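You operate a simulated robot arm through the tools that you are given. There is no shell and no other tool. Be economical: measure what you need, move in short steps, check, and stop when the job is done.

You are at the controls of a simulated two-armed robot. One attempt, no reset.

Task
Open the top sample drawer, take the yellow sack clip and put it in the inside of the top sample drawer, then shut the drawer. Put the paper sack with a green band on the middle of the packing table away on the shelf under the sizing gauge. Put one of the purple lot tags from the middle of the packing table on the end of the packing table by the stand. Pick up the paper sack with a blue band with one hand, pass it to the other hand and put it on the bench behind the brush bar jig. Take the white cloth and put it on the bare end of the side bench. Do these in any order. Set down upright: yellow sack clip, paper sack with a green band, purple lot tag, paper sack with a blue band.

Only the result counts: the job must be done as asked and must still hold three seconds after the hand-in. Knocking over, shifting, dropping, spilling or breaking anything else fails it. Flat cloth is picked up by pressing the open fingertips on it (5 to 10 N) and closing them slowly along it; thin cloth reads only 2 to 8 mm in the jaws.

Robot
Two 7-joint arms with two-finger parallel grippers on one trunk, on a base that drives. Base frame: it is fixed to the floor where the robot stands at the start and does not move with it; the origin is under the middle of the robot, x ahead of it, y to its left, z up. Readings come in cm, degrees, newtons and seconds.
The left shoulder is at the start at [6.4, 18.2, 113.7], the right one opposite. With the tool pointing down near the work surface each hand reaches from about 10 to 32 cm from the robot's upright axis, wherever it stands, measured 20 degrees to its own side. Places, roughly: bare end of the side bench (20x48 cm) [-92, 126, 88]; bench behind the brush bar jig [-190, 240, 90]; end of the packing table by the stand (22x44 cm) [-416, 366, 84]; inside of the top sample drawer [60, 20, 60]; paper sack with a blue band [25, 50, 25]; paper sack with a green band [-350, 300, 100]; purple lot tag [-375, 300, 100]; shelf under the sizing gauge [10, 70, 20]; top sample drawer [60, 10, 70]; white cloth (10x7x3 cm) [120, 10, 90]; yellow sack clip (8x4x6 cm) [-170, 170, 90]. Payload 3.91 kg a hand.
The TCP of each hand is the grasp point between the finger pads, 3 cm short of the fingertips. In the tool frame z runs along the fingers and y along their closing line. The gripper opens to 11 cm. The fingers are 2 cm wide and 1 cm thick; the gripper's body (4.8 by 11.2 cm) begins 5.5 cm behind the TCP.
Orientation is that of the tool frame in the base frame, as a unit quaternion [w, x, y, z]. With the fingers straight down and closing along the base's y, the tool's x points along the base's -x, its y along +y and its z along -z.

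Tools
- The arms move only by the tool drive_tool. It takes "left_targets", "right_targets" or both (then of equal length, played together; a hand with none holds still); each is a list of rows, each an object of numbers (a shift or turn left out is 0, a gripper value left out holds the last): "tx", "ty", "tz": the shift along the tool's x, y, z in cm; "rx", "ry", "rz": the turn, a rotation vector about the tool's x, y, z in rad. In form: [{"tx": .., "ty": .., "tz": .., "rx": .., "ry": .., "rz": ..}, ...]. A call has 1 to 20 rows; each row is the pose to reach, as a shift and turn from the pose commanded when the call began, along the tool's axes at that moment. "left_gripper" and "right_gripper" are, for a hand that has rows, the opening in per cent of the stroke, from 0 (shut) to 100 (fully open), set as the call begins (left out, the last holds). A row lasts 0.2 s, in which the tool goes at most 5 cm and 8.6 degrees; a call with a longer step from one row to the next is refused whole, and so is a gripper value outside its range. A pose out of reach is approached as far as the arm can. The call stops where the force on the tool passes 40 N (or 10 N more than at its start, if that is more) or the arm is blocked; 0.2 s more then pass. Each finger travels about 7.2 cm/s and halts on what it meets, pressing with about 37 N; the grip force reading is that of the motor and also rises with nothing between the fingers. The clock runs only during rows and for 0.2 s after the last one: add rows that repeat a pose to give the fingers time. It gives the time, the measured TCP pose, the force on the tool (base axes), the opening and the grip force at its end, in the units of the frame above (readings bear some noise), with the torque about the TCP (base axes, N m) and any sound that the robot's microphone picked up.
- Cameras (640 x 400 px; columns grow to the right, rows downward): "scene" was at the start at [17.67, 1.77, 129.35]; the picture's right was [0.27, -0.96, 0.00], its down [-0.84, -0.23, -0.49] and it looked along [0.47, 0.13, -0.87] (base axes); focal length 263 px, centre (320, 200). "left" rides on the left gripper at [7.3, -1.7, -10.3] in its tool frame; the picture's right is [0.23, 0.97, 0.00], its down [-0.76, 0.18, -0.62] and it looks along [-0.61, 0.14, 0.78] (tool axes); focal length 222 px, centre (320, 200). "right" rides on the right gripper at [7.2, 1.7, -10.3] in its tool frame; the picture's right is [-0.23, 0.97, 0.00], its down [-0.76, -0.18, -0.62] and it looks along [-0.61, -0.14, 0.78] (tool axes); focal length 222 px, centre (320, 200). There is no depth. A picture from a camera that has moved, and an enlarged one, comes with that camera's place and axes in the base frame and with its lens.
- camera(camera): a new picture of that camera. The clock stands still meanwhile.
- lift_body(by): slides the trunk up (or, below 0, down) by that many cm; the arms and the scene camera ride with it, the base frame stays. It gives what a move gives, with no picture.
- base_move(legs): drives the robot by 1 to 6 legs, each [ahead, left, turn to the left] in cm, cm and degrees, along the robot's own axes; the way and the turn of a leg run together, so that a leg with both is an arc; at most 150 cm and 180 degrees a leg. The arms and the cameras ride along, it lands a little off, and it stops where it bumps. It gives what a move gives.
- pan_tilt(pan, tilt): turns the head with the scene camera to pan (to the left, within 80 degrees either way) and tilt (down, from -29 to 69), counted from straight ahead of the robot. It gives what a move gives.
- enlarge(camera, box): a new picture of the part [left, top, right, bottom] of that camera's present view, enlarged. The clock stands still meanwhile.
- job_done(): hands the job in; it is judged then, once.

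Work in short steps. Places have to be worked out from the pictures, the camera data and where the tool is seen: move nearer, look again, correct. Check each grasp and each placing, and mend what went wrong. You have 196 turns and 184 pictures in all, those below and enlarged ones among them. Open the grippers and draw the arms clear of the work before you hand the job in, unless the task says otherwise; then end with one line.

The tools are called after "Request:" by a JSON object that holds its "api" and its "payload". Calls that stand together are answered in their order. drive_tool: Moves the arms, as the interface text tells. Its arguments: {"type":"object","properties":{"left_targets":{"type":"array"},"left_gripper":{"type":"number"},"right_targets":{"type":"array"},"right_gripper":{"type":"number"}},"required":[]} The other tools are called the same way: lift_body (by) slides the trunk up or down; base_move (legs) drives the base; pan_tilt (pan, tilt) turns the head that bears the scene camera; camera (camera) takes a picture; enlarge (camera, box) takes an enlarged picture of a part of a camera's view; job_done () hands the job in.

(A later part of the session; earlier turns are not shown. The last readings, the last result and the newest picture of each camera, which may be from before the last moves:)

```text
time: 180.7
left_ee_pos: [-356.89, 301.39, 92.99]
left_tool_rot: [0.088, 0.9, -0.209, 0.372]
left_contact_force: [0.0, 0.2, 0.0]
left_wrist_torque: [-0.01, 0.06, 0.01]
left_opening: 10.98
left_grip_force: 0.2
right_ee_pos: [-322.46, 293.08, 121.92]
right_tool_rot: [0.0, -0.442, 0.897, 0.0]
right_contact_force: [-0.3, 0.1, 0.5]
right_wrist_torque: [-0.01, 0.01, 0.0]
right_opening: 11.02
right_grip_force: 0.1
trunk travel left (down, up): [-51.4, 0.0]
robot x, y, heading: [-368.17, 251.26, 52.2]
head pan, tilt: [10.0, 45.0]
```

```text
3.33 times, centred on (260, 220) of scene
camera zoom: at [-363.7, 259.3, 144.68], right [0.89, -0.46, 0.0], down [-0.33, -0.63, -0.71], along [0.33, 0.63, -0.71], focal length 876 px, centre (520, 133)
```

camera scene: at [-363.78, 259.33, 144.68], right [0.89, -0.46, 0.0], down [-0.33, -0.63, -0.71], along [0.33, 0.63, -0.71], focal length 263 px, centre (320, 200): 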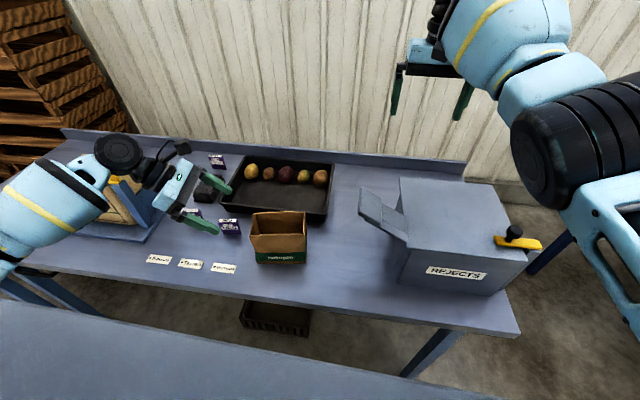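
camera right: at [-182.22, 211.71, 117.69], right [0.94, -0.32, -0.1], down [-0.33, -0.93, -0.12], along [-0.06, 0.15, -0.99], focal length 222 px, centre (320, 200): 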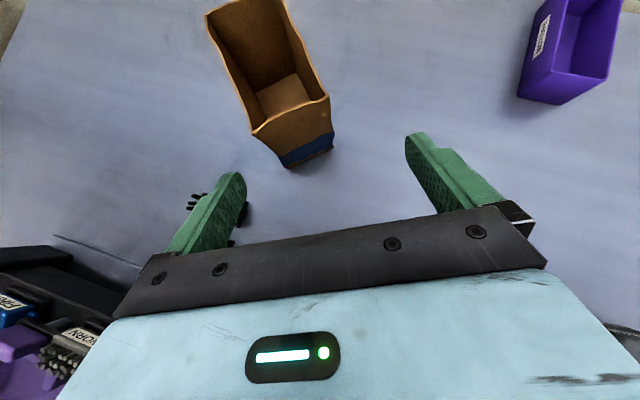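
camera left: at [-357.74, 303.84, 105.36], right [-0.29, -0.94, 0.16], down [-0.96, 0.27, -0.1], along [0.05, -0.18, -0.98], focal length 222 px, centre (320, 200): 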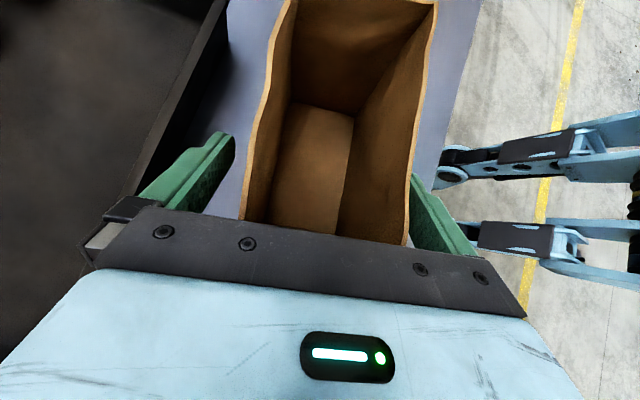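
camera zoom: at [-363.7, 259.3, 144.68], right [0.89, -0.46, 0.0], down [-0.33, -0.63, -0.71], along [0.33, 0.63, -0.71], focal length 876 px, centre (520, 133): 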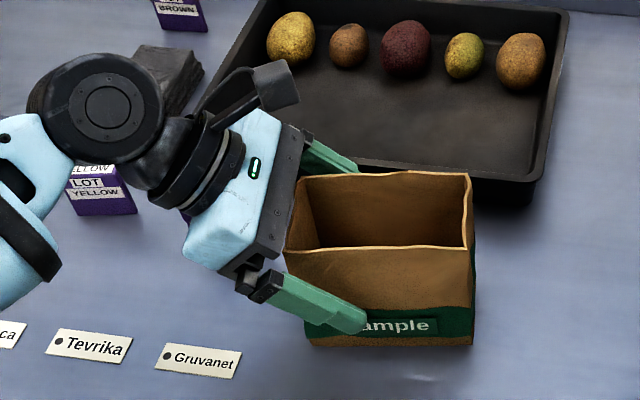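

Request:
{"api": "drive_tool", "payload": {"left_targets": [{"ty": 0.6}]}}

Request:
{"api": "drive_tool", "payload": {"left_targets": [{"tz": 0}, {"tz": 0}, {"tz": 0}, {"tz": 0}, {"tz": 0}], "left_gripper": 0}}

Request:
{"api": "drive_tool", "payload": {"left_targets": [{"tx": 2.1, "tz": -2.1}, {"tx": 4.2, "tz": -4.2}, {"tx": 7, "tz": -7}, {"tx": 10, "tz": -10}, {"tx": 12.5, "tz": -12.5}]}}

Request:
{"api": "camera", "payload": {"camera": "scene"}}

```text
time: 181.1
left_ee_pos: [-357.16, 300.88, 92.96]
left_tool_rot: [0.087, 0.9, -0.209, 0.373]
left_contact_force: [-0.1, 0.6, -1.2]
left_wrist_torque: [0.0, -0.01, -0.05]
left_opening: 10.98
left_grip_force: 0.1
right_ee_pos: [-322.45, 293.08, 121.9]
right_tool_rot: [-0.001, -0.442, 0.897, 0.0]
right_contact_force: [0.4, 0.3, 0.3]
right_wrist_torque: [0.0, 0.03, 0.0]
right_opening: 10.99
right_grip_force: 0.0
trunk travel left (down, up): [-51.4, 0.0]
robot x, y, heading: [-367.73, 251.6, 52.6]
head pan, tilt: [10.0, 45.0]
```

```text
time: 182.3
left_ee_pos: [-357.1, 300.87, 93.01]
left_tool_rot: [0.087, 0.9, -0.21, 0.372]
left_contact_force: [-0.1, -0.8, 0.0]
left_wrist_torque: [0.02, -0.02, -0.02]
left_opening: 7.32
left_grip_force: 36.8
right_ee_pos: [-322.64, 293.1, 122.03]
right_tool_rot: [0.0, -0.442, 0.897, 0.0]
right_contact_force: [-0.8, -0.2, 0.2]
right_wrist_torque: [-0.02, 0.02, -0.01]
right_opening: 11.03
right_grip_force: 0.1
trunk travel left (down, up): [-51.4, 0.0]
robot x, y, heading: [-367.59, 251.34, 52.3]
head pan, tilt: [10.0, 45.0]
```

```text
time: 183.5
left_ee_pos: [-357.16, 300.96, 110.72]
left_tool_rot: [0.088, 0.9, -0.21, 0.372]
left_contact_force: [-0.6, -0.5, 0.4]
left_wrist_torque: [0.02, -0.01, -0.02]
left_opening: 7.32
left_grip_force: 36.7
right_ee_pos: [-322.53, 293.18, 121.97]
right_tool_rot: [0.0, -0.441, 0.897, 0.0]
right_contact_force: [0.0, 0.2, 0.8]
right_wrist_torque: [0.02, 0.0, 0.0]
right_opening: 11.0
right_grip_force: 0.1
trunk travel left (down, up): [-51.4, 0.0]
robot x, y, heading: [-367.88, 251.26, 52.4]
head pan, tilt: [10.0, 45.0]
```

```text
104 pictures are left
camera scene: at [-363.77, 259.27, 144.69], right [0.89, -0.46, 0.0], down [-0.33, -0.63, -0.71], along [0.33, 0.63, -0.71], focal length 263 px, centre (320, 200)
```

scene: 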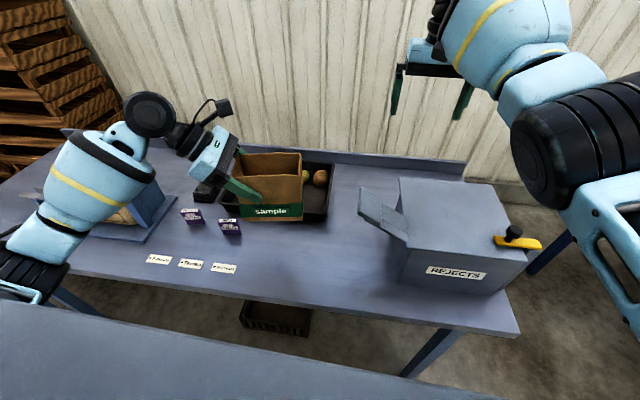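

Green sack held, tags undisturbed. Zoom on tags for dimensions.

Request:
{"api": "enlarge", "payload": {"camera": "scene", "box": [160, 190, 260, 250]}}

```text
6.40 times, centred on (210, 220) of scene
camera zoom: at [-363.77, 259.27, 144.69], right [0.89, -0.46, 0.0], down [-0.33, -0.63, -0.71], along [0.33, 0.63, -0.71], focal length 1682 px, centre (1024, 72)
```

zoom: 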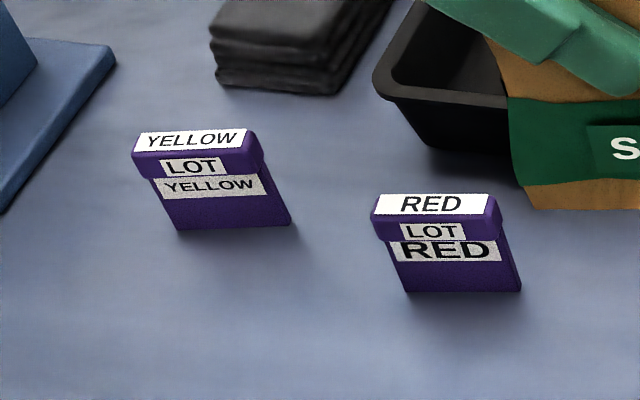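

RED tag: ~5.3 wide × 1.5 thick × 5 high at ≈[-364.2,312.9], yaw ≈ +12°. Raise the left hand, back off 15 and strafe left 44.

Request:
{"api": "drive_tool", "payload": {"left_targets": [{"tx": 2.6, "tz": -2.6}, {"tx": 5.2, "tz": -5.2}, {"tx": 7.8, "tz": -7.8}]}}

Request:
{"api": "base_move", "payload": {"legs": [[-18, 0, 0], [0, 44, 0]]}}

Request:
{"api": "pan_tilt", "payload": {"pan": 15, "tilt": 35}}

Request:
{"api": "camera", "payload": {"camera": "scene"}}

Request:
{"api": "camera", "payload": {"camera": "right"}}

```text
time: 184.3
left_ee_pos: [-357.14, 300.91, 121.63]
left_tool_rot: [0.087, 0.9, -0.209, 0.372]
left_contact_force: [-0.2, 0.8, 0.3]
left_wrist_torque: [0.01, 0.02, 0.02]
left_opening: 7.3
left_grip_force: 37.6
right_ee_pos: [-322.59, 293.12, 121.97]
right_tool_rot: [0.0, -0.441, 0.897, 0.0]
right_contact_force: [-0.1, -0.4, 0.3]
right_wrist_torque: [0.02, -0.03, -0.02]
right_opening: 11.0
right_grip_force: 0.0
trunk travel left (down, up): [-51.4, 0.0]
robot x, y, heading: [-368.01, 251.41, 52.3]
head pan, tilt: [10.0, 45.0]
```

```text
time: 189.8
left_ee_pos: [-403.33, 313.78, 121.71]
left_tool_rot: [0.087, 0.9, -0.208, 0.372]
left_contact_force: [0.4, -0.7, 0.2]
left_wrist_torque: [0.0, 0.03, 0.03]
left_opening: 7.32
left_grip_force: 37.1
right_ee_pos: [-368.68, 306.08, 122.04]
right_tool_rot: [0.0, -0.443, 0.897, 0.0]
right_contact_force: [0.1, -0.2, 0.4]
right_wrist_torque: [-0.01, 0.01, 0.0]
right_opening: 11.01
right_grip_force: 0.1
trunk travel left (down, up): [-51.4, 0.0]
robot x, y, heading: [-414.32, 264.27, 52.6]
head pan, tilt: [10.0, 45.0]
```

```text
time: 190.5
left_ee_pos: [-403.18, 313.85, 121.54]
left_tool_rot: [0.086, 0.901, -0.207, 0.372]
left_contact_force: [0.2, -0.5, 0.0]
left_wrist_torque: [0.0, 0.02, 0.01]
left_opening: 7.31
left_grip_force: 36.7
right_ee_pos: [-368.62, 305.94, 121.99]
right_tool_rot: [0.0, -0.443, 0.897, 0.0]
right_contact_force: [-0.1, 0.2, 0.4]
right_wrist_torque: [0.04, 0.05, -0.02]
right_opening: 10.99
right_grip_force: 0.1
trunk travel left (down, up): [-51.4, 0.0]
robot x, y, heading: [-413.74, 264.37, 52.7]
head pan, tilt: [15.0, 35.0]
```

```text
102 pictures are left
camera scene: at [-410.2, 272.99, 146.16], right [0.92, -0.38, 0.0], down [-0.22, -0.53, -0.82], along [0.31, 0.76, -0.57], focal length 263 px, centre (320, 200)
```

scene: 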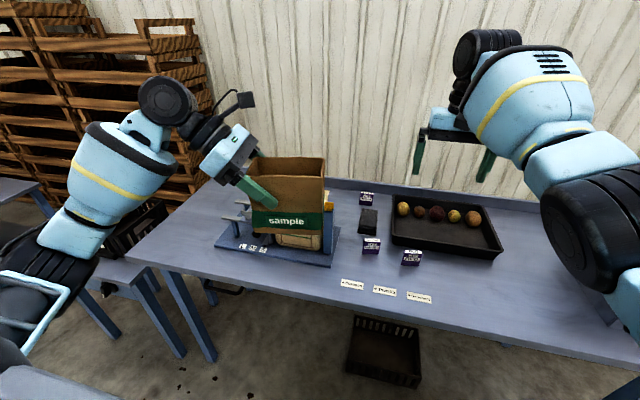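

```text
101 pictures are left
camera right: at [-374.41, 301.35, 132.52], right [-0.64, 0.77, 0.0], down [0.6, 0.5, 0.62], along [0.48, 0.4, -0.78], focal length 222 px, centre (320, 200)
```

right: 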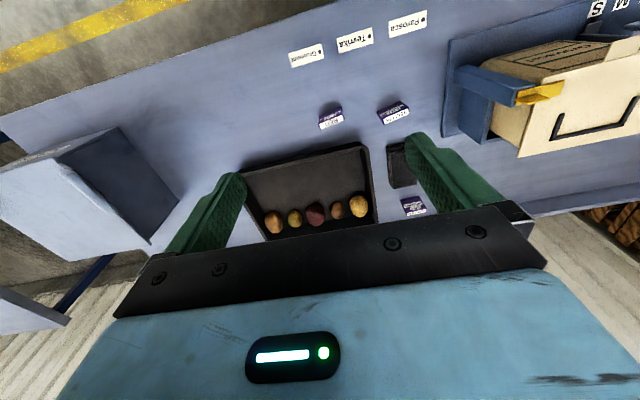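

The end strip left of the stand is free (centre ≈[-425,362]). RED tag confirmed at ≈[-364.4,312.6]. Drive 15 ahead, then position the right hand above RED with 12° yaw and an 8 cm opening.

Request:
{"api": "base_move", "payload": {"legs": [[15, 0, 0]]}}

Request:
{"api": "drive_tool", "payload": {"right_targets": [{"tx": 2, "rz": -0.07, "tz": 2}, {"tx": 4, "rz": -0.14, "tz": 5}, {"tx": 6, "rz": -0.215, "tz": 9}, {"tx": 7, "ty": 0.7, "rz": -0.215, "tz": 13}, {"tx": 7, "ty": 0.7, "rz": -0.215, "tz": 17}], "right_gripper": 73}}

Request:
{"api": "camera", "payload": {"camera": "right"}}

```text
time: 191.9
left_ee_pos: [-394.12, 325.56, 121.64]
left_tool_rot: [0.086, 0.9, -0.208, 0.373]
left_contact_force: [-0.2, 0.0, -0.9]
left_wrist_torque: [-0.01, 0.01, 0.04]
left_opening: 7.31
left_grip_force: 37.1
right_ee_pos: [-359.57, 317.78, 122.2]
right_tool_rot: [0.0, -0.442, 0.897, 0.0]
right_contact_force: [0.4, 0.6, 0.3]
right_wrist_torque: [0.0, 0.0, 0.0]
right_opening: 10.99
right_grip_force: 0.0
trunk travel left (down, up): [-51.4, 0.0]
robot x, y, heading: [-404.6, 276.12, 52.6]
head pan, tilt: [15.0, 35.0]
```

```text
time: 193.1
left_ee_pos: [-393.91, 325.74, 121.6]
left_tool_rot: [0.087, 0.9, -0.209, 0.372]
left_contact_force: [-0.3, -0.3, -0.9]
left_wrist_torque: [0.01, -0.02, 0.01]
left_opening: 7.31
left_grip_force: 36.8
right_ee_pos: [-364.06, 312.81, 104.89]
right_tool_rot: [0.0, -0.536, 0.844, 0.0]
right_contact_force: [-0.8, 0.8, -0.4]
right_wrist_torque: [-0.02, 0.02, 0.01]
right_opening: 8.02
right_grip_force: 0.1
trunk travel left (down, up): [-51.4, 0.0]
robot x, y, heading: [-404.99, 275.82, 52.6]
head pan, tilt: [15.0, 35.0]
```

```text
100 pictures are left
camera right: at [-368.85, 306.99, 115.44], right [-0.78, 0.62, 0.0], down [0.48, 0.61, 0.62], along [0.39, 0.49, -0.78], focal length 222 px, centre (320, 200)
```

right: 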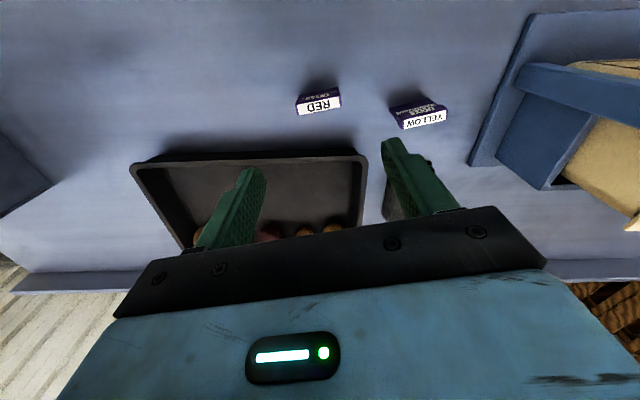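

Hand is right over RED with matching yaw. Descend 15.5 and check.

Request:
{"api": "drive_tool", "payload": {"right_targets": [{"tz": 4}, {"tz": 8}, {"tz": 11}, {"tz": 13.5}, {"tz": 15.5}]}}

Request:
{"api": "camera", "payload": {"camera": "right"}}

```text
time: 194.3
left_ee_pos: [-394.18, 325.71, 121.69]
left_tool_rot: [0.087, 0.901, -0.208, 0.372]
left_contact_force: [-0.1, 0.0, 0.2]
left_wrist_torque: [0.02, -0.02, -0.01]
left_opening: 7.3
left_grip_force: 36.9
right_ee_pos: [-364.37, 312.78, 89.54]
right_tool_rot: [0.0, -0.536, 0.844, 0.0]
right_contact_force: [0.4, 0.0, 1.0]
right_wrist_torque: [0.01, 0.01, -0.05]
right_opening: 8.02
right_grip_force: 0.0
trunk travel left (down, up): [-51.4, 0.0]
robot x, y, heading: [-404.91, 275.83, 52.3]
head pan, tilt: [15.0, 35.0]
```

```text
99 pictures are left
camera right: at [-368.98, 306.94, 100.0], right [-0.78, 0.62, 0.0], down [0.48, 0.61, 0.62], along [0.39, 0.49, -0.78], focal length 222 px, centre (320, 200)
```

right: 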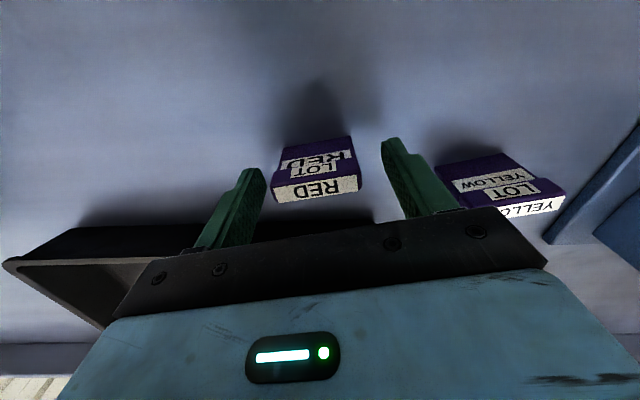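

Request:
{"api": "drive_tool", "payload": {"right_targets": [{"tz": 0.7}, {"tz": 1.4}]}}

Request:
{"api": "drive_tool", "payload": {"right_targets": [{"tz": 0}, {"tz": 0}, {"tz": 0}, {"tz": 0}], "right_gripper": 0}}

Request:
{"api": "camera", "payload": {"camera": "right"}}

```text
time: 194.9
left_ee_pos: [-394.11, 325.64, 121.49]
left_tool_rot: [0.087, 0.9, -0.208, 0.372]
left_contact_force: [-0.8, -0.6, -1.1]
left_wrist_torque: [0.01, 0.02, -0.03]
left_opening: 7.3
left_grip_force: 37.5
right_ee_pos: [-364.21, 312.8, 88.07]
right_tool_rot: [0.001, -0.535, 0.845, 0.0]
right_contact_force: [-0.9, -0.1, 0.9]
right_wrist_torque: [-0.01, 0.0, -0.02]
right_opening: 8.05
right_grip_force: 0.2
trunk travel left (down, up): [-51.4, 0.0]
robot x, y, heading: [-404.64, 276.4, 52.9]
head pan, tilt: [15.0, 35.0]
```

```text
time: 195.9
left_ee_pos: [-394.11, 325.63, 121.61]
left_tool_rot: [0.087, 0.9, -0.207, 0.373]
left_contact_force: [-0.3, -0.4, -0.1]
left_wrist_torque: [-0.03, 0.03, -0.01]
left_opening: 7.32
left_grip_force: 36.8
right_ee_pos: [-364.33, 312.63, 88.24]
right_tool_rot: [0.0, -0.535, 0.845, 0.0]
right_contact_force: [-0.3, -0.3, 0.0]
right_wrist_torque: [0.01, 0.01, 0.0]
right_opening: 5.13
right_grip_force: 37.3
trunk travel left (down, up): [-51.4, 0.0]
robot x, y, heading: [-404.43, 276.28, 52.4]
head pan, tilt: [15.0, 35.0]
```

```text
98 pictures are left
camera right: at [-368.94, 306.95, 98.66], right [-0.78, 0.62, 0.0], down [0.48, 0.61, 0.62], along [0.39, 0.49, -0.78], focal length 222 px, centre (320, 200)
```

right: 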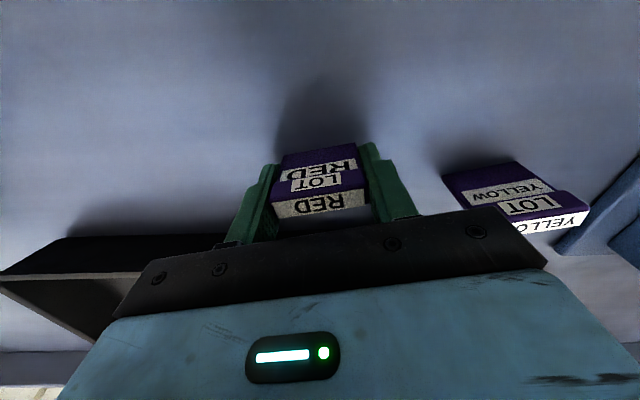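

Tag held (5.1 cm). Lift 32 cm, back off 20, strafe left 76, and look before approaching.

Request:
{"api": "drive_tool", "payload": {"right_targets": [{"tz": -4}, {"tz": -8}, {"tz": -12}, {"tz": -16}, {"tz": -20}, {"tz": -24}, {"tz": -28}, {"tz": -32}]}}

Request:
{"api": "base_move", "payload": {"legs": [[-20, 0, 0]]}}

Request:
{"api": "pan_tilt", "payload": {"pan": 60, "tilt": 35}}

Request:
{"api": "camera", "payload": {"camera": "scene"}}

```text
time: 197.7
left_ee_pos: [-394.1, 325.68, 121.67]
left_tool_rot: [0.087, 0.9, -0.209, 0.373]
left_contact_force: [0.0, -0.1, -0.4]
left_wrist_torque: [0.01, 0.0, -0.03]
left_opening: 7.33
left_grip_force: 37.2
right_ee_pos: [-364.41, 312.64, 120.36]
right_tool_rot: [0.001, -0.536, 0.844, 0.0]
right_contact_force: [0.1, 0.1, -1.0]
right_wrist_torque: [0.01, 0.01, -0.02]
right_opening: 5.08
right_grip_force: 37.0
trunk travel left (down, up): [-51.4, 0.0]
robot x, y, heading: [-404.98, 275.76, 52.6]
head pan, tilt: [15.0, 35.0]
```

```text
time: 199.3
left_ee_pos: [-406.14, 310.17, 121.67]
left_tool_rot: [0.087, 0.9, -0.209, 0.372]
left_contact_force: [0.3, 0.0, -0.8]
left_wrist_torque: [0.01, 0.01, 0.0]
left_opening: 7.34
left_grip_force: 37.5
right_ee_pos: [-376.36, 297.16, 120.08]
right_tool_rot: [0.001, -0.536, 0.844, 0.0]
right_contact_force: [0.0, 0.4, -0.7]
right_wrist_torque: [0.01, 0.0, -0.01]
right_opening: 5.09
right_grip_force: 37.1
trunk travel left (down, up): [-51.4, 0.0]
robot x, y, heading: [-416.73, 261.05, 52.4]
head pan, tilt: [15.0, 35.0]
```

```text
time: 200.4
left_ee_pos: [-406.04, 310.15, 121.59]
left_tool_rot: [0.087, 0.901, -0.208, 0.371]
left_contact_force: [0.4, -0.6, -0.5]
left_wrist_torque: [0.04, 0.06, 0.0]
left_opening: 7.3
left_grip_force: 36.7
right_ee_pos: [-376.26, 297.27, 120.1]
right_tool_rot: [0.0, -0.536, 0.844, 0.0]
right_contact_force: [0.0, 0.6, 0.0]
right_wrist_torque: [0.02, 0.04, -0.01]
right_opening: 5.07
right_grip_force: 37.0
trunk travel left (down, up): [-51.4, 0.0]
robot x, y, heading: [-416.62, 260.73, 52.4]
head pan, tilt: [60.0, 35.0]
```

```text
97 pictures are left
camera scene: at [-419.74, 269.32, 146.17], right [0.92, 0.38, 0.0], down [0.22, -0.53, -0.82], along [-0.31, 0.76, -0.57], focal length 263 px, centre (320, 200)
```

scene: 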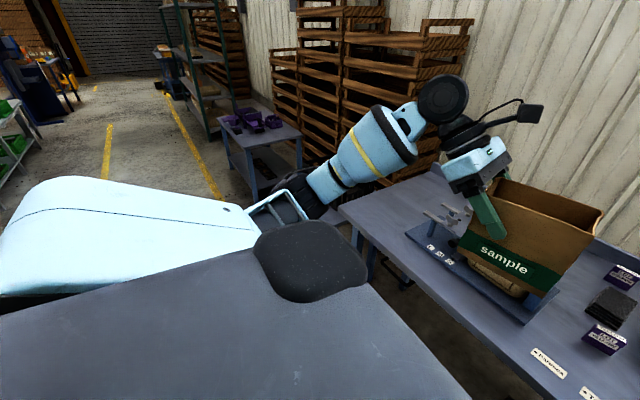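

The aisle is clear. Strafe left 76.

Request:
{"api": "base_move", "payload": {"legs": [[0, 76, 0]]}}

Request:
{"api": "pan_tilt", "payload": {"pan": 0, "tilt": 35}}

Request:
{"api": "camera", "payload": {"camera": "scene"}}

Request:
{"api": "camera", "payload": {"camera": "right"}}

```text
time: 207.5
left_ee_pos: [-465.95, 356.49, 121.6]
left_tool_rot: [0.087, 0.9, -0.21, 0.372]
left_contact_force: [0.1, 0.5, 0.1]
left_wrist_torque: [-0.04, -0.01, -0.01]
left_opening: 7.3
left_grip_force: 36.2
right_ee_pos: [-436.4, 343.49, 120.09]
right_tool_rot: [0.0, -0.534, 0.846, 0.0]
right_contact_force: [-0.2, 0.6, -0.2]
right_wrist_torque: [0.04, -0.02, -0.03]
right_opening: 5.1
right_grip_force: 37.0
trunk travel left (down, up): [-51.4, 0.0]
robot x, y, heading: [-476.98, 307.11, 52.1]
head pan, tilt: [60.0, 35.0]
```

```text
time: 208.8
left_ee_pos: [-466.01, 356.54, 121.55]
left_tool_rot: [0.088, 0.9, -0.211, 0.371]
left_contact_force: [-0.1, 0.0, -0.3]
left_wrist_torque: [0.02, 0.01, -0.01]
left_opening: 7.32
left_grip_force: 37.3
right_ee_pos: [-436.3, 343.42, 120.05]
right_tool_rot: [-0.001, -0.534, 0.845, 0.0]
right_contact_force: [0.5, -0.5, 0.7]
right_wrist_torque: [0.01, 0.03, -0.03]
right_opening: 5.09
right_grip_force: 37.0
trunk travel left (down, up): [-51.4, 0.0]
robot x, y, heading: [-476.91, 306.69, 52.3]
head pan, tilt: [0.0, 35.0]
```

```text
96 pictures are left
camera scene: at [-471.16, 314.61, 146.17], right [0.79, -0.61, 0.0], down [-0.35, -0.45, -0.82], along [0.5, 0.65, -0.57], focal length 263 px, centre (320, 200)
```

scene: 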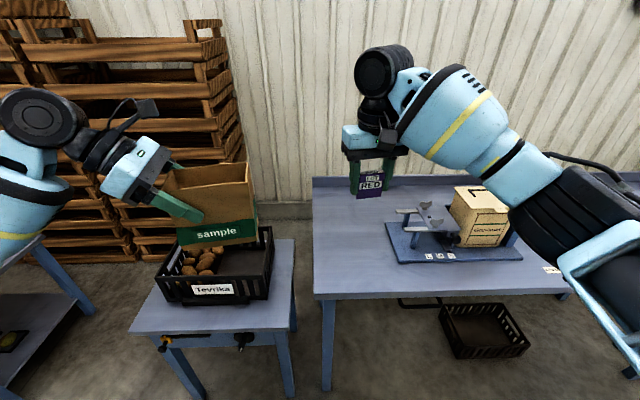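

```text
95 pictures are left
camera right: at [-440.98, 337.68, 130.64], right [-0.78, 0.62, 0.0], down [0.49, 0.61, 0.62], along [0.39, 0.49, -0.78], focal length 222 px, centre (320, 200)
```

right: 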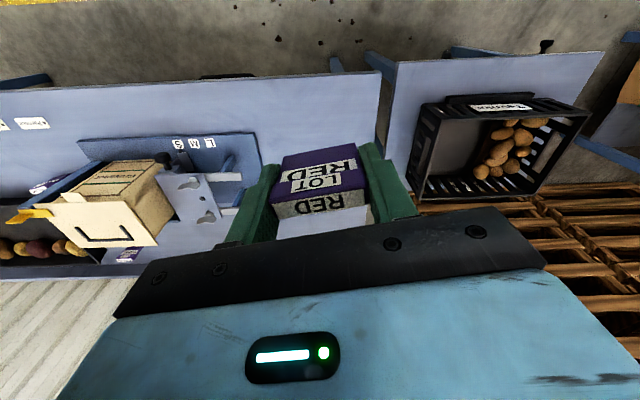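

Target spot ≈[-424.4,358.3] on the free strip. Drive 19 forward; left sack clears the low crate.

Request:
{"api": "base_move", "payload": {"legs": [[19, 0, 0]]}}

Request:
{"api": "drive_tool", "payload": {"right_targets": [{"tz": 4}, {"tz": 8}, {"tz": 12}, {"tz": 16}, {"tz": 20}]}}

Request:
{"api": "camera", "payload": {"camera": "right"}}

Request:
{"api": "camera", "payload": {"camera": "scene"}}

```text
time: 210.3
left_ee_pos: [-454.39, 371.65, 121.62]
left_tool_rot: [0.087, 0.9, -0.21, 0.373]
left_contact_force: [-0.3, -0.3, -0.6]
left_wrist_torque: [-0.03, 0.04, 0.02]
left_opening: 7.31
left_grip_force: 37.3
right_ee_pos: [-424.62, 358.61, 120.27]
right_tool_rot: [0.001, -0.534, 0.845, 0.001]
right_contact_force: [0.4, -1.0, -0.5]
right_wrist_torque: [0.01, 0.01, -0.03]
right_opening: 5.08
right_grip_force: 37.6
trunk travel left (down, up): [-51.4, 0.0]
robot x, y, heading: [-465.12, 322.21, 52.1]
head pan, tilt: [0.0, 35.0]
```

```text
time: 211.6
left_ee_pos: [-454.25, 371.65, 121.61]
left_tool_rot: [0.087, 0.9, -0.21, 0.372]
left_contact_force: [0.2, 0.4, -1.0]
left_wrist_torque: [-0.01, -0.01, -0.03]
left_opening: 7.31
left_grip_force: 36.7
right_ee_pos: [-424.66, 358.7, 99.98]
right_tool_rot: [0.001, -0.535, 0.845, 0.0]
right_contact_force: [1.2, 0.3, 0.1]
right_wrist_torque: [-0.01, 0.01, -0.01]
right_opening: 5.1
right_grip_force: 36.9
trunk travel left (down, up): [-51.4, 0.0]
robot x, y, heading: [-465.51, 321.91, 52.3]
head pan, tilt: [0.0, 35.0]
```

```text
94 pictures are left
camera right: at [-429.25, 352.87, 110.54], right [-0.78, 0.62, 0.0], down [0.49, 0.61, 0.62], along [0.39, 0.49, -0.78], focal length 222 px, centre (320, 200)
```

right: 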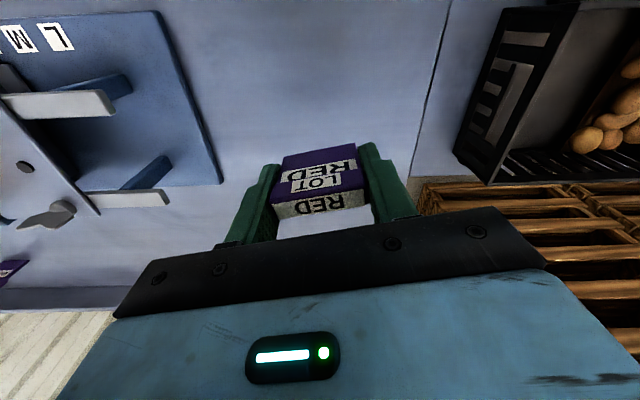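

```text
93 pictures are left
camera scene: at [-459.4, 329.8, 146.16], right [0.79, -0.61, 0.0], down [-0.35, -0.45, -0.82], along [0.5, 0.65, -0.57], focal length 263 px, centre (320, 200)
```

scene: 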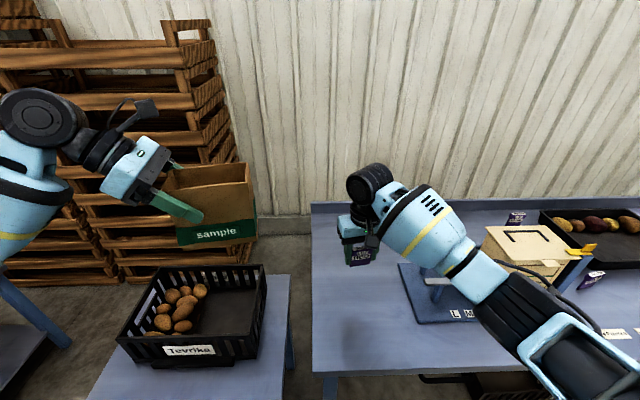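

Centred between stand and table edge. Lower 10.5, then slowly until contact.

Request:
{"api": "drive_tool", "payload": {"right_targets": [{"tz": 4}, {"tz": 8}, {"tz": 10.5}, {"tz": 11.1}, {"tz": 11.7}, {"tz": 12.2}]}}

Request:
{"api": "camera", "payload": {"camera": "right"}}

```text
time: 212.9
left_ee_pos: [-454.38, 371.61, 121.76]
left_tool_rot: [0.087, 0.9, -0.21, 0.373]
left_contact_force: [0.1, 0.6, -0.1]
left_wrist_torque: [0.02, 0.03, 0.03]
left_opening: 7.33
left_grip_force: 36.8
right_ee_pos: [-424.65, 358.61, 88.1]
right_tool_rot: [0.002, -0.534, 0.845, 0.001]
right_contact_force: [-0.4, -0.4, 7.6]
right_wrist_torque: [-0.03, 0.02, -0.05]
right_opening: 5.11
right_grip_force: 36.8
trunk travel left (down, up): [-51.4, 0.0]
robot x, y, heading: [-464.93, 322.03, 52.2]
head pan, tilt: [0.0, 35.0]
```

```text
92 pictures are left
camera right: at [-429.31, 352.86, 98.6], right [-0.78, 0.62, 0.0], down [0.49, 0.61, 0.63], along [0.39, 0.49, -0.78], focal length 222 px, centre (320, 200)
```

right: 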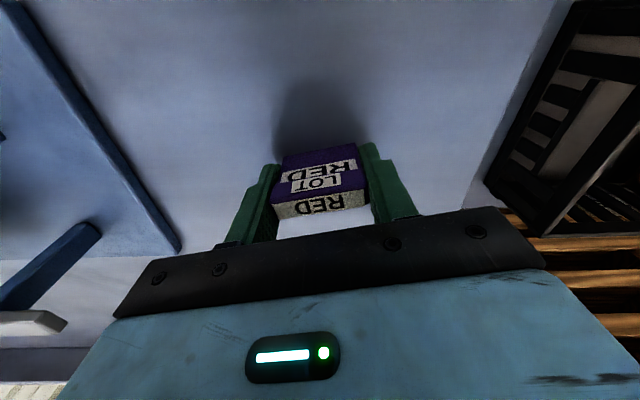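

Contact (7.6 N). Open slightly and rise straight up.

Request:
{"api": "drive_tool", "payload": {"right_targets": [{"tz": 0}, {"tz": 0}, {"tz": 0}], "right_gripper": 75}}

Request:
{"api": "drive_tool", "payload": {"right_targets": [{"tz": -3}, {"tz": -7}, {"tz": -11}, {"tz": -15}, {"tz": -19}, {"tz": -23}, {"tz": -27}, {"tz": -31}]}}

Request:
{"api": "camera", "payload": {"camera": "right"}}

```text
time: 213.8
left_ee_pos: [-454.34, 371.53, 121.68]
left_tool_rot: [0.087, 0.9, -0.21, 0.372]
left_contact_force: [0.0, 0.0, 0.1]
left_wrist_torque: [0.01, 0.01, 0.01]
left_opening: 7.32
left_grip_force: 36.7
right_ee_pos: [-424.62, 358.56, 87.95]
right_tool_rot: [0.0, -0.534, 0.846, 0.0]
right_contact_force: [-0.1, -0.3, 0.0]
right_wrist_torque: [0.0, -0.03, 0.01]
right_opening: 8.23
right_grip_force: 0.1
trunk travel left (down, up): [-51.4, 0.0]
robot x, y, heading: [-465.11, 321.97, 52.1]
head pan, tilt: [0.0, 35.0]
```

```text
time: 215.6
left_ee_pos: [-454.37, 371.78, 121.67]
left_tool_rot: [0.086, 0.9, -0.21, 0.373]
left_contact_force: [-1.0, -0.1, -0.6]
left_wrist_torque: [0.0, -0.01, 0.0]
left_opening: 7.33
left_grip_force: 37.3
right_ee_pos: [-424.8, 358.49, 119.12]
right_tool_rot: [0.002, -0.535, 0.845, 0.001]
right_contact_force: [0.3, 1.3, -0.1]
right_wrist_torque: [-0.02, -0.03, 0.01]
right_opening: 8.27
right_grip_force: 0.1
trunk travel left (down, up): [-51.4, 0.0]
robot x, y, heading: [-465.44, 322.07, 52.4]
head pan, tilt: [0.0, 35.0]
```

```text
91 pictures are left
camera right: at [-429.39, 352.82, 129.58], right [-0.78, 0.62, 0.0], down [0.49, 0.61, 0.62], along [0.39, 0.49, -0.78], focal length 222 px, centre (320, 200)
```

right: 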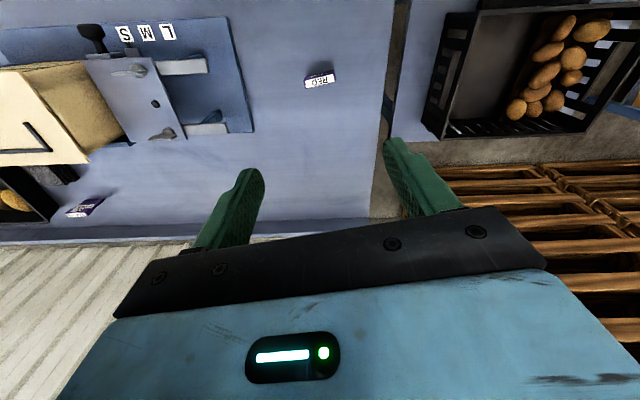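

Tag stands at the end strip. Back off 32 and strafe right ~318 cm to the yellow clip on the side bench.

Request:
{"api": "base_move", "payload": {"legs": [[-32, 0, 0], [0, -106, 0], [0, -106, 0], [0, -104, 0]]}}

Request:
{"api": "pan_tilt", "payload": {"pan": 0, "tilt": 35}}

Request:
{"api": "camera", "payload": {"camera": "scene"}}

```text
time: 245.1
left_ee_pos: [-223.05, 154.17, 121.65]
left_tool_rot: [0.087, 0.9, -0.208, 0.372]
left_contact_force: [-0.5, -0.1, -0.5]
left_wrist_torque: [-0.02, 0.01, 0.02]
left_opening: 7.32
left_grip_force: 36.7
right_ee_pos: [-193.39, 141.3, 118.96]
right_tool_rot: [0.0, -0.537, 0.843, 0.0]
right_contact_force: [0.4, 0.9, 0.5]
right_wrist_torque: [-0.04, 0.0, -0.01]
right_opening: 8.24
right_grip_force: 0.1
trunk travel left (down, up): [-51.4, 0.0]
robot x, y, heading: [-233.83, 104.73, 52.3]
head pan, tilt: [0.0, 35.0]
```

```text
time: 245.7
left_ee_pos: [-223.06, 154.14, 121.66]
left_tool_rot: [0.087, 0.9, -0.209, 0.372]
left_contact_force: [0.3, -0.8, -0.8]
left_wrist_torque: [0.0, -0.02, 0.01]
left_opening: 7.31
left_grip_force: 37.0
right_ee_pos: [-193.48, 141.19, 118.93]
right_tool_rot: [0.001, -0.536, 0.844, 0.001]
right_contact_force: [0.1, 0.0, 1.0]
right_wrist_torque: [-0.03, -0.02, -0.01]
right_opening: 8.26
right_grip_force: 0.0
trunk travel left (down, up): [-51.4, 0.0]
robot x, y, heading: [-233.61, 104.42, 52.5]
head pan, tilt: [0.0, 35.0]
```

```text
90 pictures are left
camera scene: at [-227.98, 112.19, 146.17], right [0.79, -0.61, 0.0], down [-0.35, -0.46, -0.82], along [0.5, 0.65, -0.57], focal length 263 px, centre (320, 200)
```

scene: 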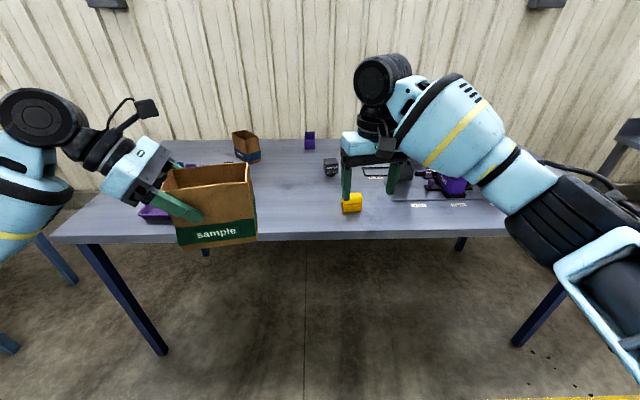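

Request:
{"api": "enlarge", "payload": {"camera": "scene", "box": [310, 170, 390, 230]}}

Request:
{"api": "camera", "payload": {"camera": "right"}}

```text
6.67 times, centred on (350, 200) of scene
camera zoom: at [-227.98, 112.19, 146.17], right [0.79, -0.61, 0.0], down [-0.35, -0.46, -0.82], along [0.5, 0.65, -0.57], focal length 1752 px, centre (120, 200)
```

zoom: 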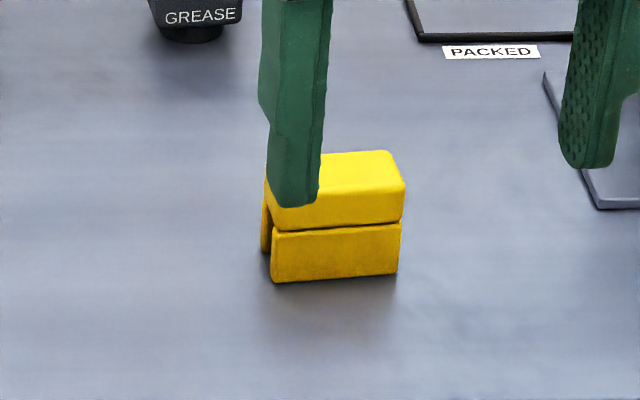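

```text
88 pictures are left
camera right: at [-197.98, 135.43, 129.48], right [-0.79, 0.62, 0.0], down [0.48, 0.61, 0.62], along [0.39, 0.49, -0.78], focal length 222 px, centre (320, 200)
```

right: 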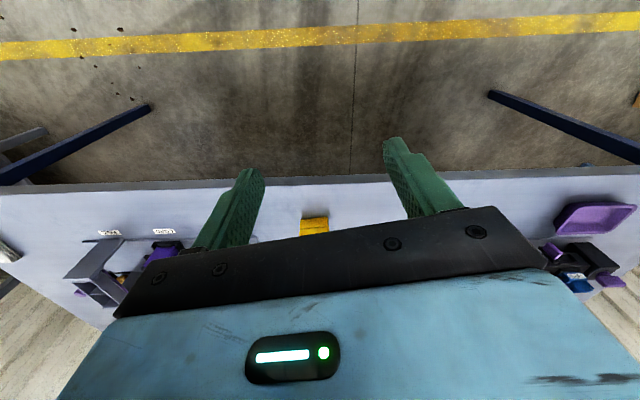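

Clip: ~7 wide, 4 deep, ~6 high at ≈[-171.1,166.9], yaw ≈59°. Drive forward 32, then measure again.

Request:
{"api": "base_move", "payload": {"legs": [[32, 0, 0]]}}

Request:
{"api": "drive_tool", "payload": {"right_targets": [{"tz": 4, "rz": 0.1}, {"tz": 8, "rz": 0.1}, {"tz": 10, "rz": 0.1}], "right_gripper": 100}}

Request:
{"api": "camera", "payload": {"camera": "right"}}

```text
time: 247.9
left_ee_pos: [-203.41, 179.55, 121.62]
left_tool_rot: [0.087, 0.9, -0.208, 0.374]
left_contact_force: [0.1, -0.3, -0.1]
left_wrist_torque: [-0.02, 0.01, -0.03]
left_opening: 7.29
left_grip_force: 36.9
right_ee_pos: [-173.87, 166.64, 118.96]
right_tool_rot: [0.001, -0.536, 0.844, 0.0]
right_contact_force: [0.0, -0.3, -0.6]
right_wrist_torque: [-0.01, 0.01, -0.01]
right_opening: 8.25
right_grip_force: 0.1
trunk travel left (down, up): [-51.4, 0.0]
robot x, y, heading: [-213.97, 129.8, 52.7]
head pan, tilt: [0.0, 35.0]
```

```text
time: 248.7
left_ee_pos: [-203.48, 179.48, 121.6]
left_tool_rot: [0.086, 0.9, -0.209, 0.372]
left_contact_force: [0.3, 0.1, -0.7]
left_wrist_torque: [0.01, 0.03, -0.03]
left_opening: 7.34
left_grip_force: 37.1
right_ee_pos: [-173.69, 166.54, 108.95]
right_tool_rot: [0.002, -0.492, 0.87, 0.0]
right_contact_force: [-0.3, -0.4, 0.1]
right_wrist_torque: [-0.03, 0.0, 0.0]
right_opening: 10.98
right_grip_force: 0.1
trunk travel left (down, up): [-51.4, 0.0]
robot x, y, heading: [-214.17, 129.75, 52.1]
head pan, tilt: [0.0, 35.0]
```

```text
87 pictures are left
camera right: at [-178.97, 161.27, 119.37], right [-0.72, 0.7, 0.0], down [0.54, 0.56, 0.62], along [0.43, 0.45, -0.78], focal length 222 px, centre (320, 200)
```

right: 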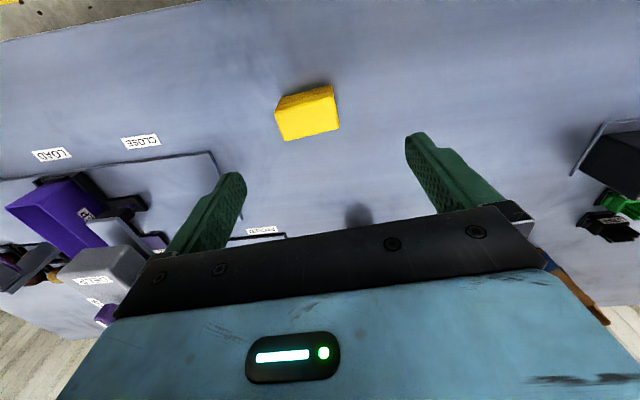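

Request:
{"api": "drive_tool", "payload": {"right_targets": [{"tx": -1.3, "ty": -1.4, "tz": 3}, {"tx": -1.3, "ty": -1.4, "tz": 7}, {"tx": -1.3, "ty": -1.4, "tz": 10}]}}

Request:
{"api": "camera", "payload": {"camera": "right"}}

```text
time: 249.5
left_ee_pos: [-203.34, 179.55, 121.68]
left_tool_rot: [0.087, 0.9, -0.208, 0.372]
left_contact_force: [0.5, 0.2, 0.5]
left_wrist_torque: [-0.01, 0.0, 0.0]
left_opening: 7.27
left_grip_force: 37.2
right_ee_pos: [-171.92, 167.02, 98.87]
right_tool_rot: [0.0, -0.493, 0.87, -0.001]
right_contact_force: [-0.7, 0.2, -0.5]
right_wrist_torque: [-0.03, -0.04, -0.01]
right_opening: 10.99
right_grip_force: 0.2
trunk travel left (down, up): [-51.4, 0.0]
robot x, y, heading: [-214.0, 129.9, 52.8]
head pan, tilt: [0.0, 35.0]
```

```text
86 pictures are left
camera right: at [-177.02, 161.69, 109.34], right [-0.72, 0.7, 0.0], down [0.54, 0.56, 0.62], along [0.43, 0.45, -0.78], focal length 222 px, centre (320, 200)
```

right: 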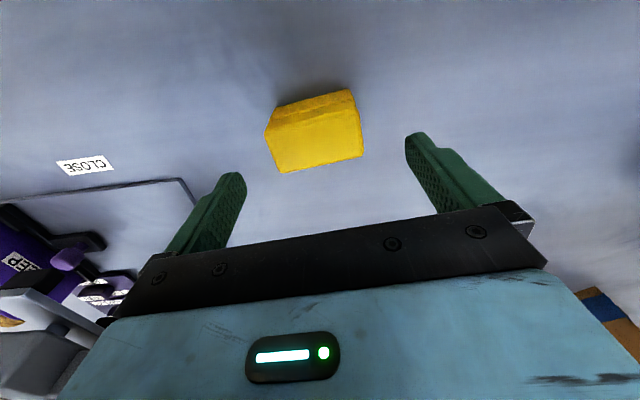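

Request:
{"api": "drive_tool", "payload": {"right_targets": [{"tx": 0.6, "tz": 2}, {"tx": 0.6, "tz": 4.5}, {"tx": 0.6, "tz": 6.6}]}}

Request:
{"api": "drive_tool", "payload": {"right_targets": [{"tz": 0}, {"tz": 0}, {"tz": 0}, {"tz": 0}, {"tz": 0}], "right_gripper": 0}}

Request:
{"api": "camera", "payload": {"camera": "right"}}

```text
time: 250.3
left_ee_pos: [-203.48, 179.58, 121.61]
left_tool_rot: [0.087, 0.9, -0.209, 0.372]
left_contact_force: [-0.6, 0.0, -0.3]
left_wrist_torque: [0.02, 0.03, -0.02]
left_opening: 7.31
left_grip_force: 37.4
right_ee_pos: [-172.34, 166.51, 92.31]
right_tool_rot: [0.001, -0.493, 0.87, 0.0]
right_contact_force: [0.6, -0.1, 0.4]
right_wrist_torque: [0.01, 0.01, 0.0]
right_opening: 11.01
right_grip_force: 0.1
trunk travel left (down, up): [-51.4, 0.0]
robot x, y, heading: [-214.17, 129.91, 52.5]
head pan, tilt: [0.0, 35.0]
```

```text
time: 251.5
left_ee_pos: [-203.32, 179.48, 121.6]
left_tool_rot: [0.087, 0.901, -0.209, 0.371]
left_contact_force: [0.7, -0.5, -0.7]
left_wrist_torque: [0.0, 0.02, -0.02]
left_opening: 7.33
left_grip_force: 37.3
right_ee_pos: [-172.2, 166.52, 92.35]
right_tool_rot: [0.0, -0.492, 0.871, 0.0]
right_contact_force: [0.2, -1.2, 0.0]
right_wrist_torque: [-0.03, 0.03, 0.01]
right_opening: 6.93
right_grip_force: 36.5
trunk travel left (down, up): [-51.4, 0.0]
robot x, y, heading: [-214.53, 129.82, 52.2]
head pan, tilt: [0.0, 35.0]
```

```text
85 pictures are left
camera right: at [-177.37, 161.22, 102.81], right [-0.72, 0.7, 0.0], down [0.54, 0.56, 0.62], along [0.43, 0.45, -0.78], focal length 222 px, centre (320, 200)
```

right: 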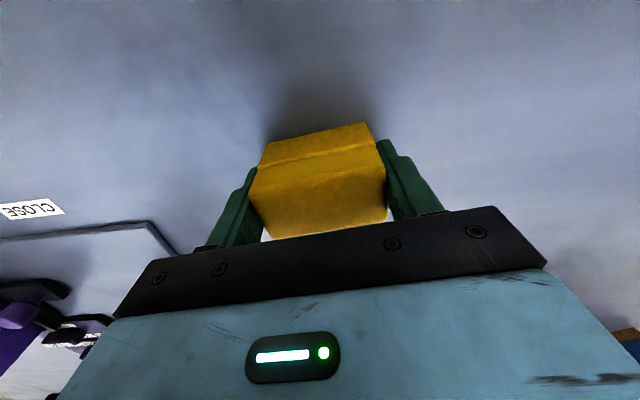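

Clip is held (6.9 cm). Lift it, back off, and tuck the right hand to the side; retract the left hand as well.

Request:
{"api": "drive_tool", "payload": {"right_targets": [{"tz": -4}, {"tz": -8}, {"tz": -12}, {"tz": -16}]}}

Request:
{"api": "base_move", "payload": {"legs": [[-32, 0, 0]]}}

Request:
{"api": "drive_tool", "payload": {"right_targets": [{"tx": 2.5, "ty": -3.1}, {"tx": 5, "ty": -6.1}, {"tx": 7.4, "ty": -9.2}, {"tx": 9.9, "ty": -12.3}, {"tx": 12.4, "ty": -15.3}, {"tx": 14.9, "ty": -18.4}, {"tx": 17.3, "ty": -21.5}, {"tx": 19.8, "ty": -24.5}, {"tx": 22.3, "ty": -27.6}], "left_targets": [{"ty": 1.2}, {"ty": 2.4}, {"ty": 3.6}, {"ty": 4.8}, {"ty": 6}, {"ty": 7.2}, {"ty": 8.4}, {"ty": 9.6}, {"ty": 10.5}]}}

Request:
{"api": "camera", "payload": {"camera": "scene"}}

```text
time: 252.5
left_ee_pos: [-203.52, 179.45, 121.65]
left_tool_rot: [0.086, 0.9, -0.209, 0.373]
left_contact_force: [0.5, 1.0, 0.2]
left_wrist_torque: [0.03, 0.02, 0.01]
left_opening: 7.3
left_grip_force: 37.0
right_ee_pos: [-172.33, 166.58, 108.45]
right_tool_rot: [0.001, -0.493, 0.87, 0.0]
right_contact_force: [-0.4, 0.5, -0.5]
right_wrist_torque: [-0.02, 0.04, -0.01]
right_opening: 6.94
right_grip_force: 37.3
trunk travel left (down, up): [-51.4, 0.0]
robot x, y, heading: [-214.04, 129.96, 52.4]
head pan, tilt: [0.0, 35.0]
```

```text
time: 254.6
left_ee_pos: [-222.57, 154.42, 121.65]
left_tool_rot: [0.087, 0.9, -0.209, 0.372]
left_contact_force: [-0.9, -0.8, -0.6]
left_wrist_torque: [0.02, 0.04, 0.0]
left_opening: 7.33
left_grip_force: 37.1
right_ee_pos: [-191.6, 141.33, 108.39]
right_tool_rot: [0.001, -0.493, 0.87, -0.001]
right_contact_force: [-0.7, 0.2, -1.0]
right_wrist_torque: [-0.01, -0.02, -0.02]
right_opening: 6.93
right_grip_force: 37.1
trunk travel left (down, up): [-51.4, 0.0]
robot x, y, heading: [-233.93, 104.75, 52.3]
head pan, tilt: [0.0, 35.0]
```

```text
time: 256.6
left_ee_pos: [-227.55, 144.91, 121.73]
left_tool_rot: [0.086, 0.9, -0.209, 0.372]
left_contact_force: [-0.4, -0.2, -0.6]
left_wrist_torque: [0.01, -0.01, 0.01]
left_opening: 7.32
left_grip_force: 37.1
right_ee_pos: [-179.48, 107.91, 108.14]
right_tool_rot: [0.001, -0.494, 0.869, 0.0]
right_contact_force: [0.1, 0.1, -0.2]
right_wrist_torque: [0.01, -0.01, 0.02]
right_opening: 6.94
right_grip_force: 37.3
trunk travel left (down, up): [-51.4, 0.0]
robot x, y, heading: [-233.45, 105.09, 52.5]
head pan, tilt: [0.0, 35.0]
```

```text
84 pictures are left
camera scene: at [-227.78, 112.33, 146.18], right [0.79, -0.61, 0.0], down [-0.35, -0.45, -0.82], along [0.5, 0.65, -0.57], focal length 263 px, centre (320, 200)
```

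scene: 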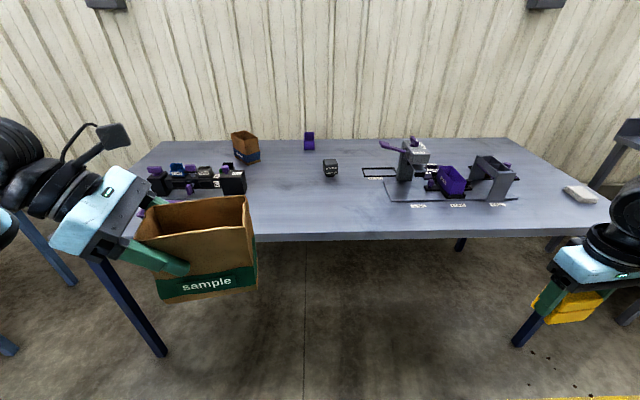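

Everything in place. Strafe right 224 cm to in front of the shelf, then turn 20° right.

Request:
{"api": "base_move", "payload": {"legs": [[0, -112, 0], [0, -112, 0], [0, 0, -20]]}}

Request:
{"api": "pan_tilt", "payload": {"pan": 25, "tilt": 40}}

Request:
{"api": "camera", "payload": {"camera": "scene"}}

```text
time: 277.6
left_ee_pos: [-35.05, 3.42, 121.62]
left_tool_rot: [0.151, 0.85, -0.363, 0.351]
left_contact_force: [0.1, 0.0, 0.1]
left_wrist_torque: [0.01, 0.02, -0.02]
left_opening: 7.32
left_grip_force: 37.6
right_ee_pos: [-2.58, -47.68, 108.25]
right_tool_rot: [0.0, -0.333, 0.943, 0.0]
right_contact_force: [0.3, -0.2, -0.2]
right_wrist_torque: [-0.02, -0.03, 0.02]
right_opening: 6.92
right_grip_force: 36.4
trunk travel left (down, up): [-51.4, 0.0]
robot x, y, heading: [-54.55, -32.35, 32.4]
head pan, tilt: [0.0, 35.0]
```

```text
time: 278.5
left_ee_pos: [-34.9, 3.51, 121.82]
left_tool_rot: [0.15, 0.85, -0.362, 0.351]
left_contact_force: [-0.2, -0.1, 0.2]
left_wrist_torque: [0.03, 0.02, -0.03]
left_opening: 7.31
left_grip_force: 36.6
right_ee_pos: [-2.41, -47.49, 108.19]
right_tool_rot: [0.0, -0.334, 0.943, 0.0]
right_contact_force: [0.2, 0.9, 0.5]
right_wrist_torque: [0.01, -0.04, 0.01]
right_opening: 6.95
right_grip_force: 36.6
trunk travel left (down, up): [-51.4, 0.0]
robot x, y, heading: [-54.61, -32.32, 32.5]
head pan, tilt: [25.0, 40.0]
```

```text
83 pictures are left
camera scene: at [-49.29, -24.55, 145.41], right [0.84, -0.54, 0.0], down [-0.35, -0.54, -0.77], along [0.41, 0.65, -0.64], focal length 263 px, centre (320, 200)
```

scene: 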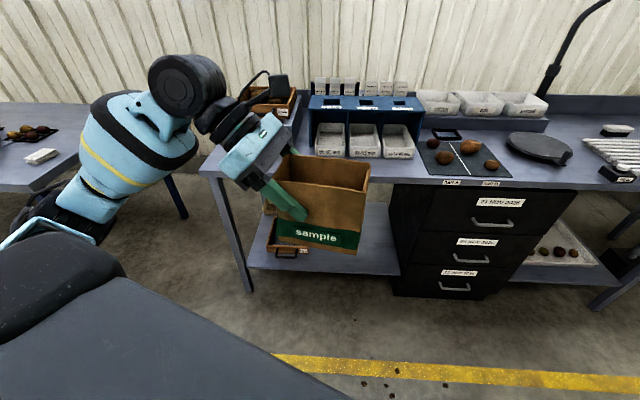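

In position (n=-59, t=-23). Move the left hand slightly ahead, then lower the trunk 40.

Request:
{"api": "drive_tool", "payload": {"left_targets": [{"ty": -4}, {"ty": -8}, {"ty": -12}]}}

Request:
{"api": "lift_body", "payload": {"by": -40}}

Request:
{"api": "camera", "payload": {"camera": "scene"}}

```text
time: 279.3
left_ee_pos: [-26.32, 11.88, 121.59]
left_tool_rot: [0.151, 0.85, -0.363, 0.351]
left_contact_force: [0.5, 0.0, -0.6]
left_wrist_torque: [-0.01, 0.01, -0.03]
left_opening: 7.29
left_grip_force: 37.0
right_ee_pos: [-2.38, -47.72, 108.04]
right_tool_rot: [0.0, -0.334, 0.942, 0.0]
right_contact_force: [0.1, -0.6, 0.1]
right_wrist_torque: [0.0, 0.03, 0.0]
right_opening: 6.94
right_grip_force: 36.7
trunk travel left (down, up): [-51.4, 0.0]
robot x, y, heading: [-54.79, -32.04, 32.8]
head pan, tilt: [25.0, 40.0]
```

```text
time: 283.1
left_ee_pos: [-26.26, 11.86, 81.7]
left_tool_rot: [0.15, 0.85, -0.363, 0.352]
left_contact_force: [-0.2, -0.9, -1.0]
left_wrist_torque: [0.0, 0.02, -0.02]
left_opening: 7.32
left_grip_force: 36.5
right_ee_pos: [-2.63, -47.68, 68.33]
right_tool_rot: [0.0, -0.334, 0.942, 0.0]
right_contact_force: [-0.2, -0.5, -0.3]
right_wrist_torque: [-0.03, -0.02, 0.01]
right_opening: 6.92
right_grip_force: 36.9
trunk travel left (down, up): [-11.4, 40.0]
robot x, y, heading: [-54.39, -32.02, 32.4]
head pan, tilt: [25.0, 40.0]
```

```text
82 pictures are left
camera scene: at [-32.13, -13.65, 100.93], right [0.84, -0.54, 0.0], down [-0.35, -0.54, -0.77], along [0.41, 0.65, -0.64], focal length 263 px, centre (320, 200)
```

scene: 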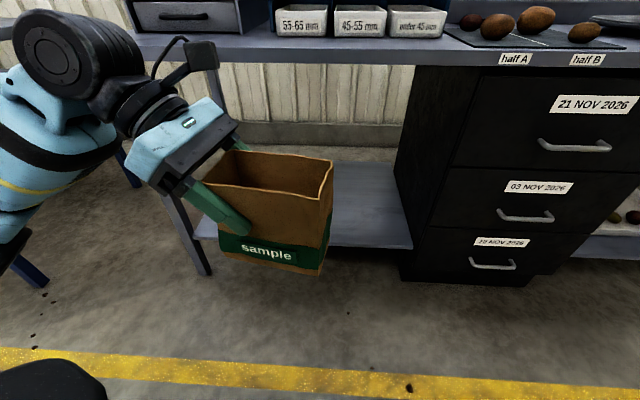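

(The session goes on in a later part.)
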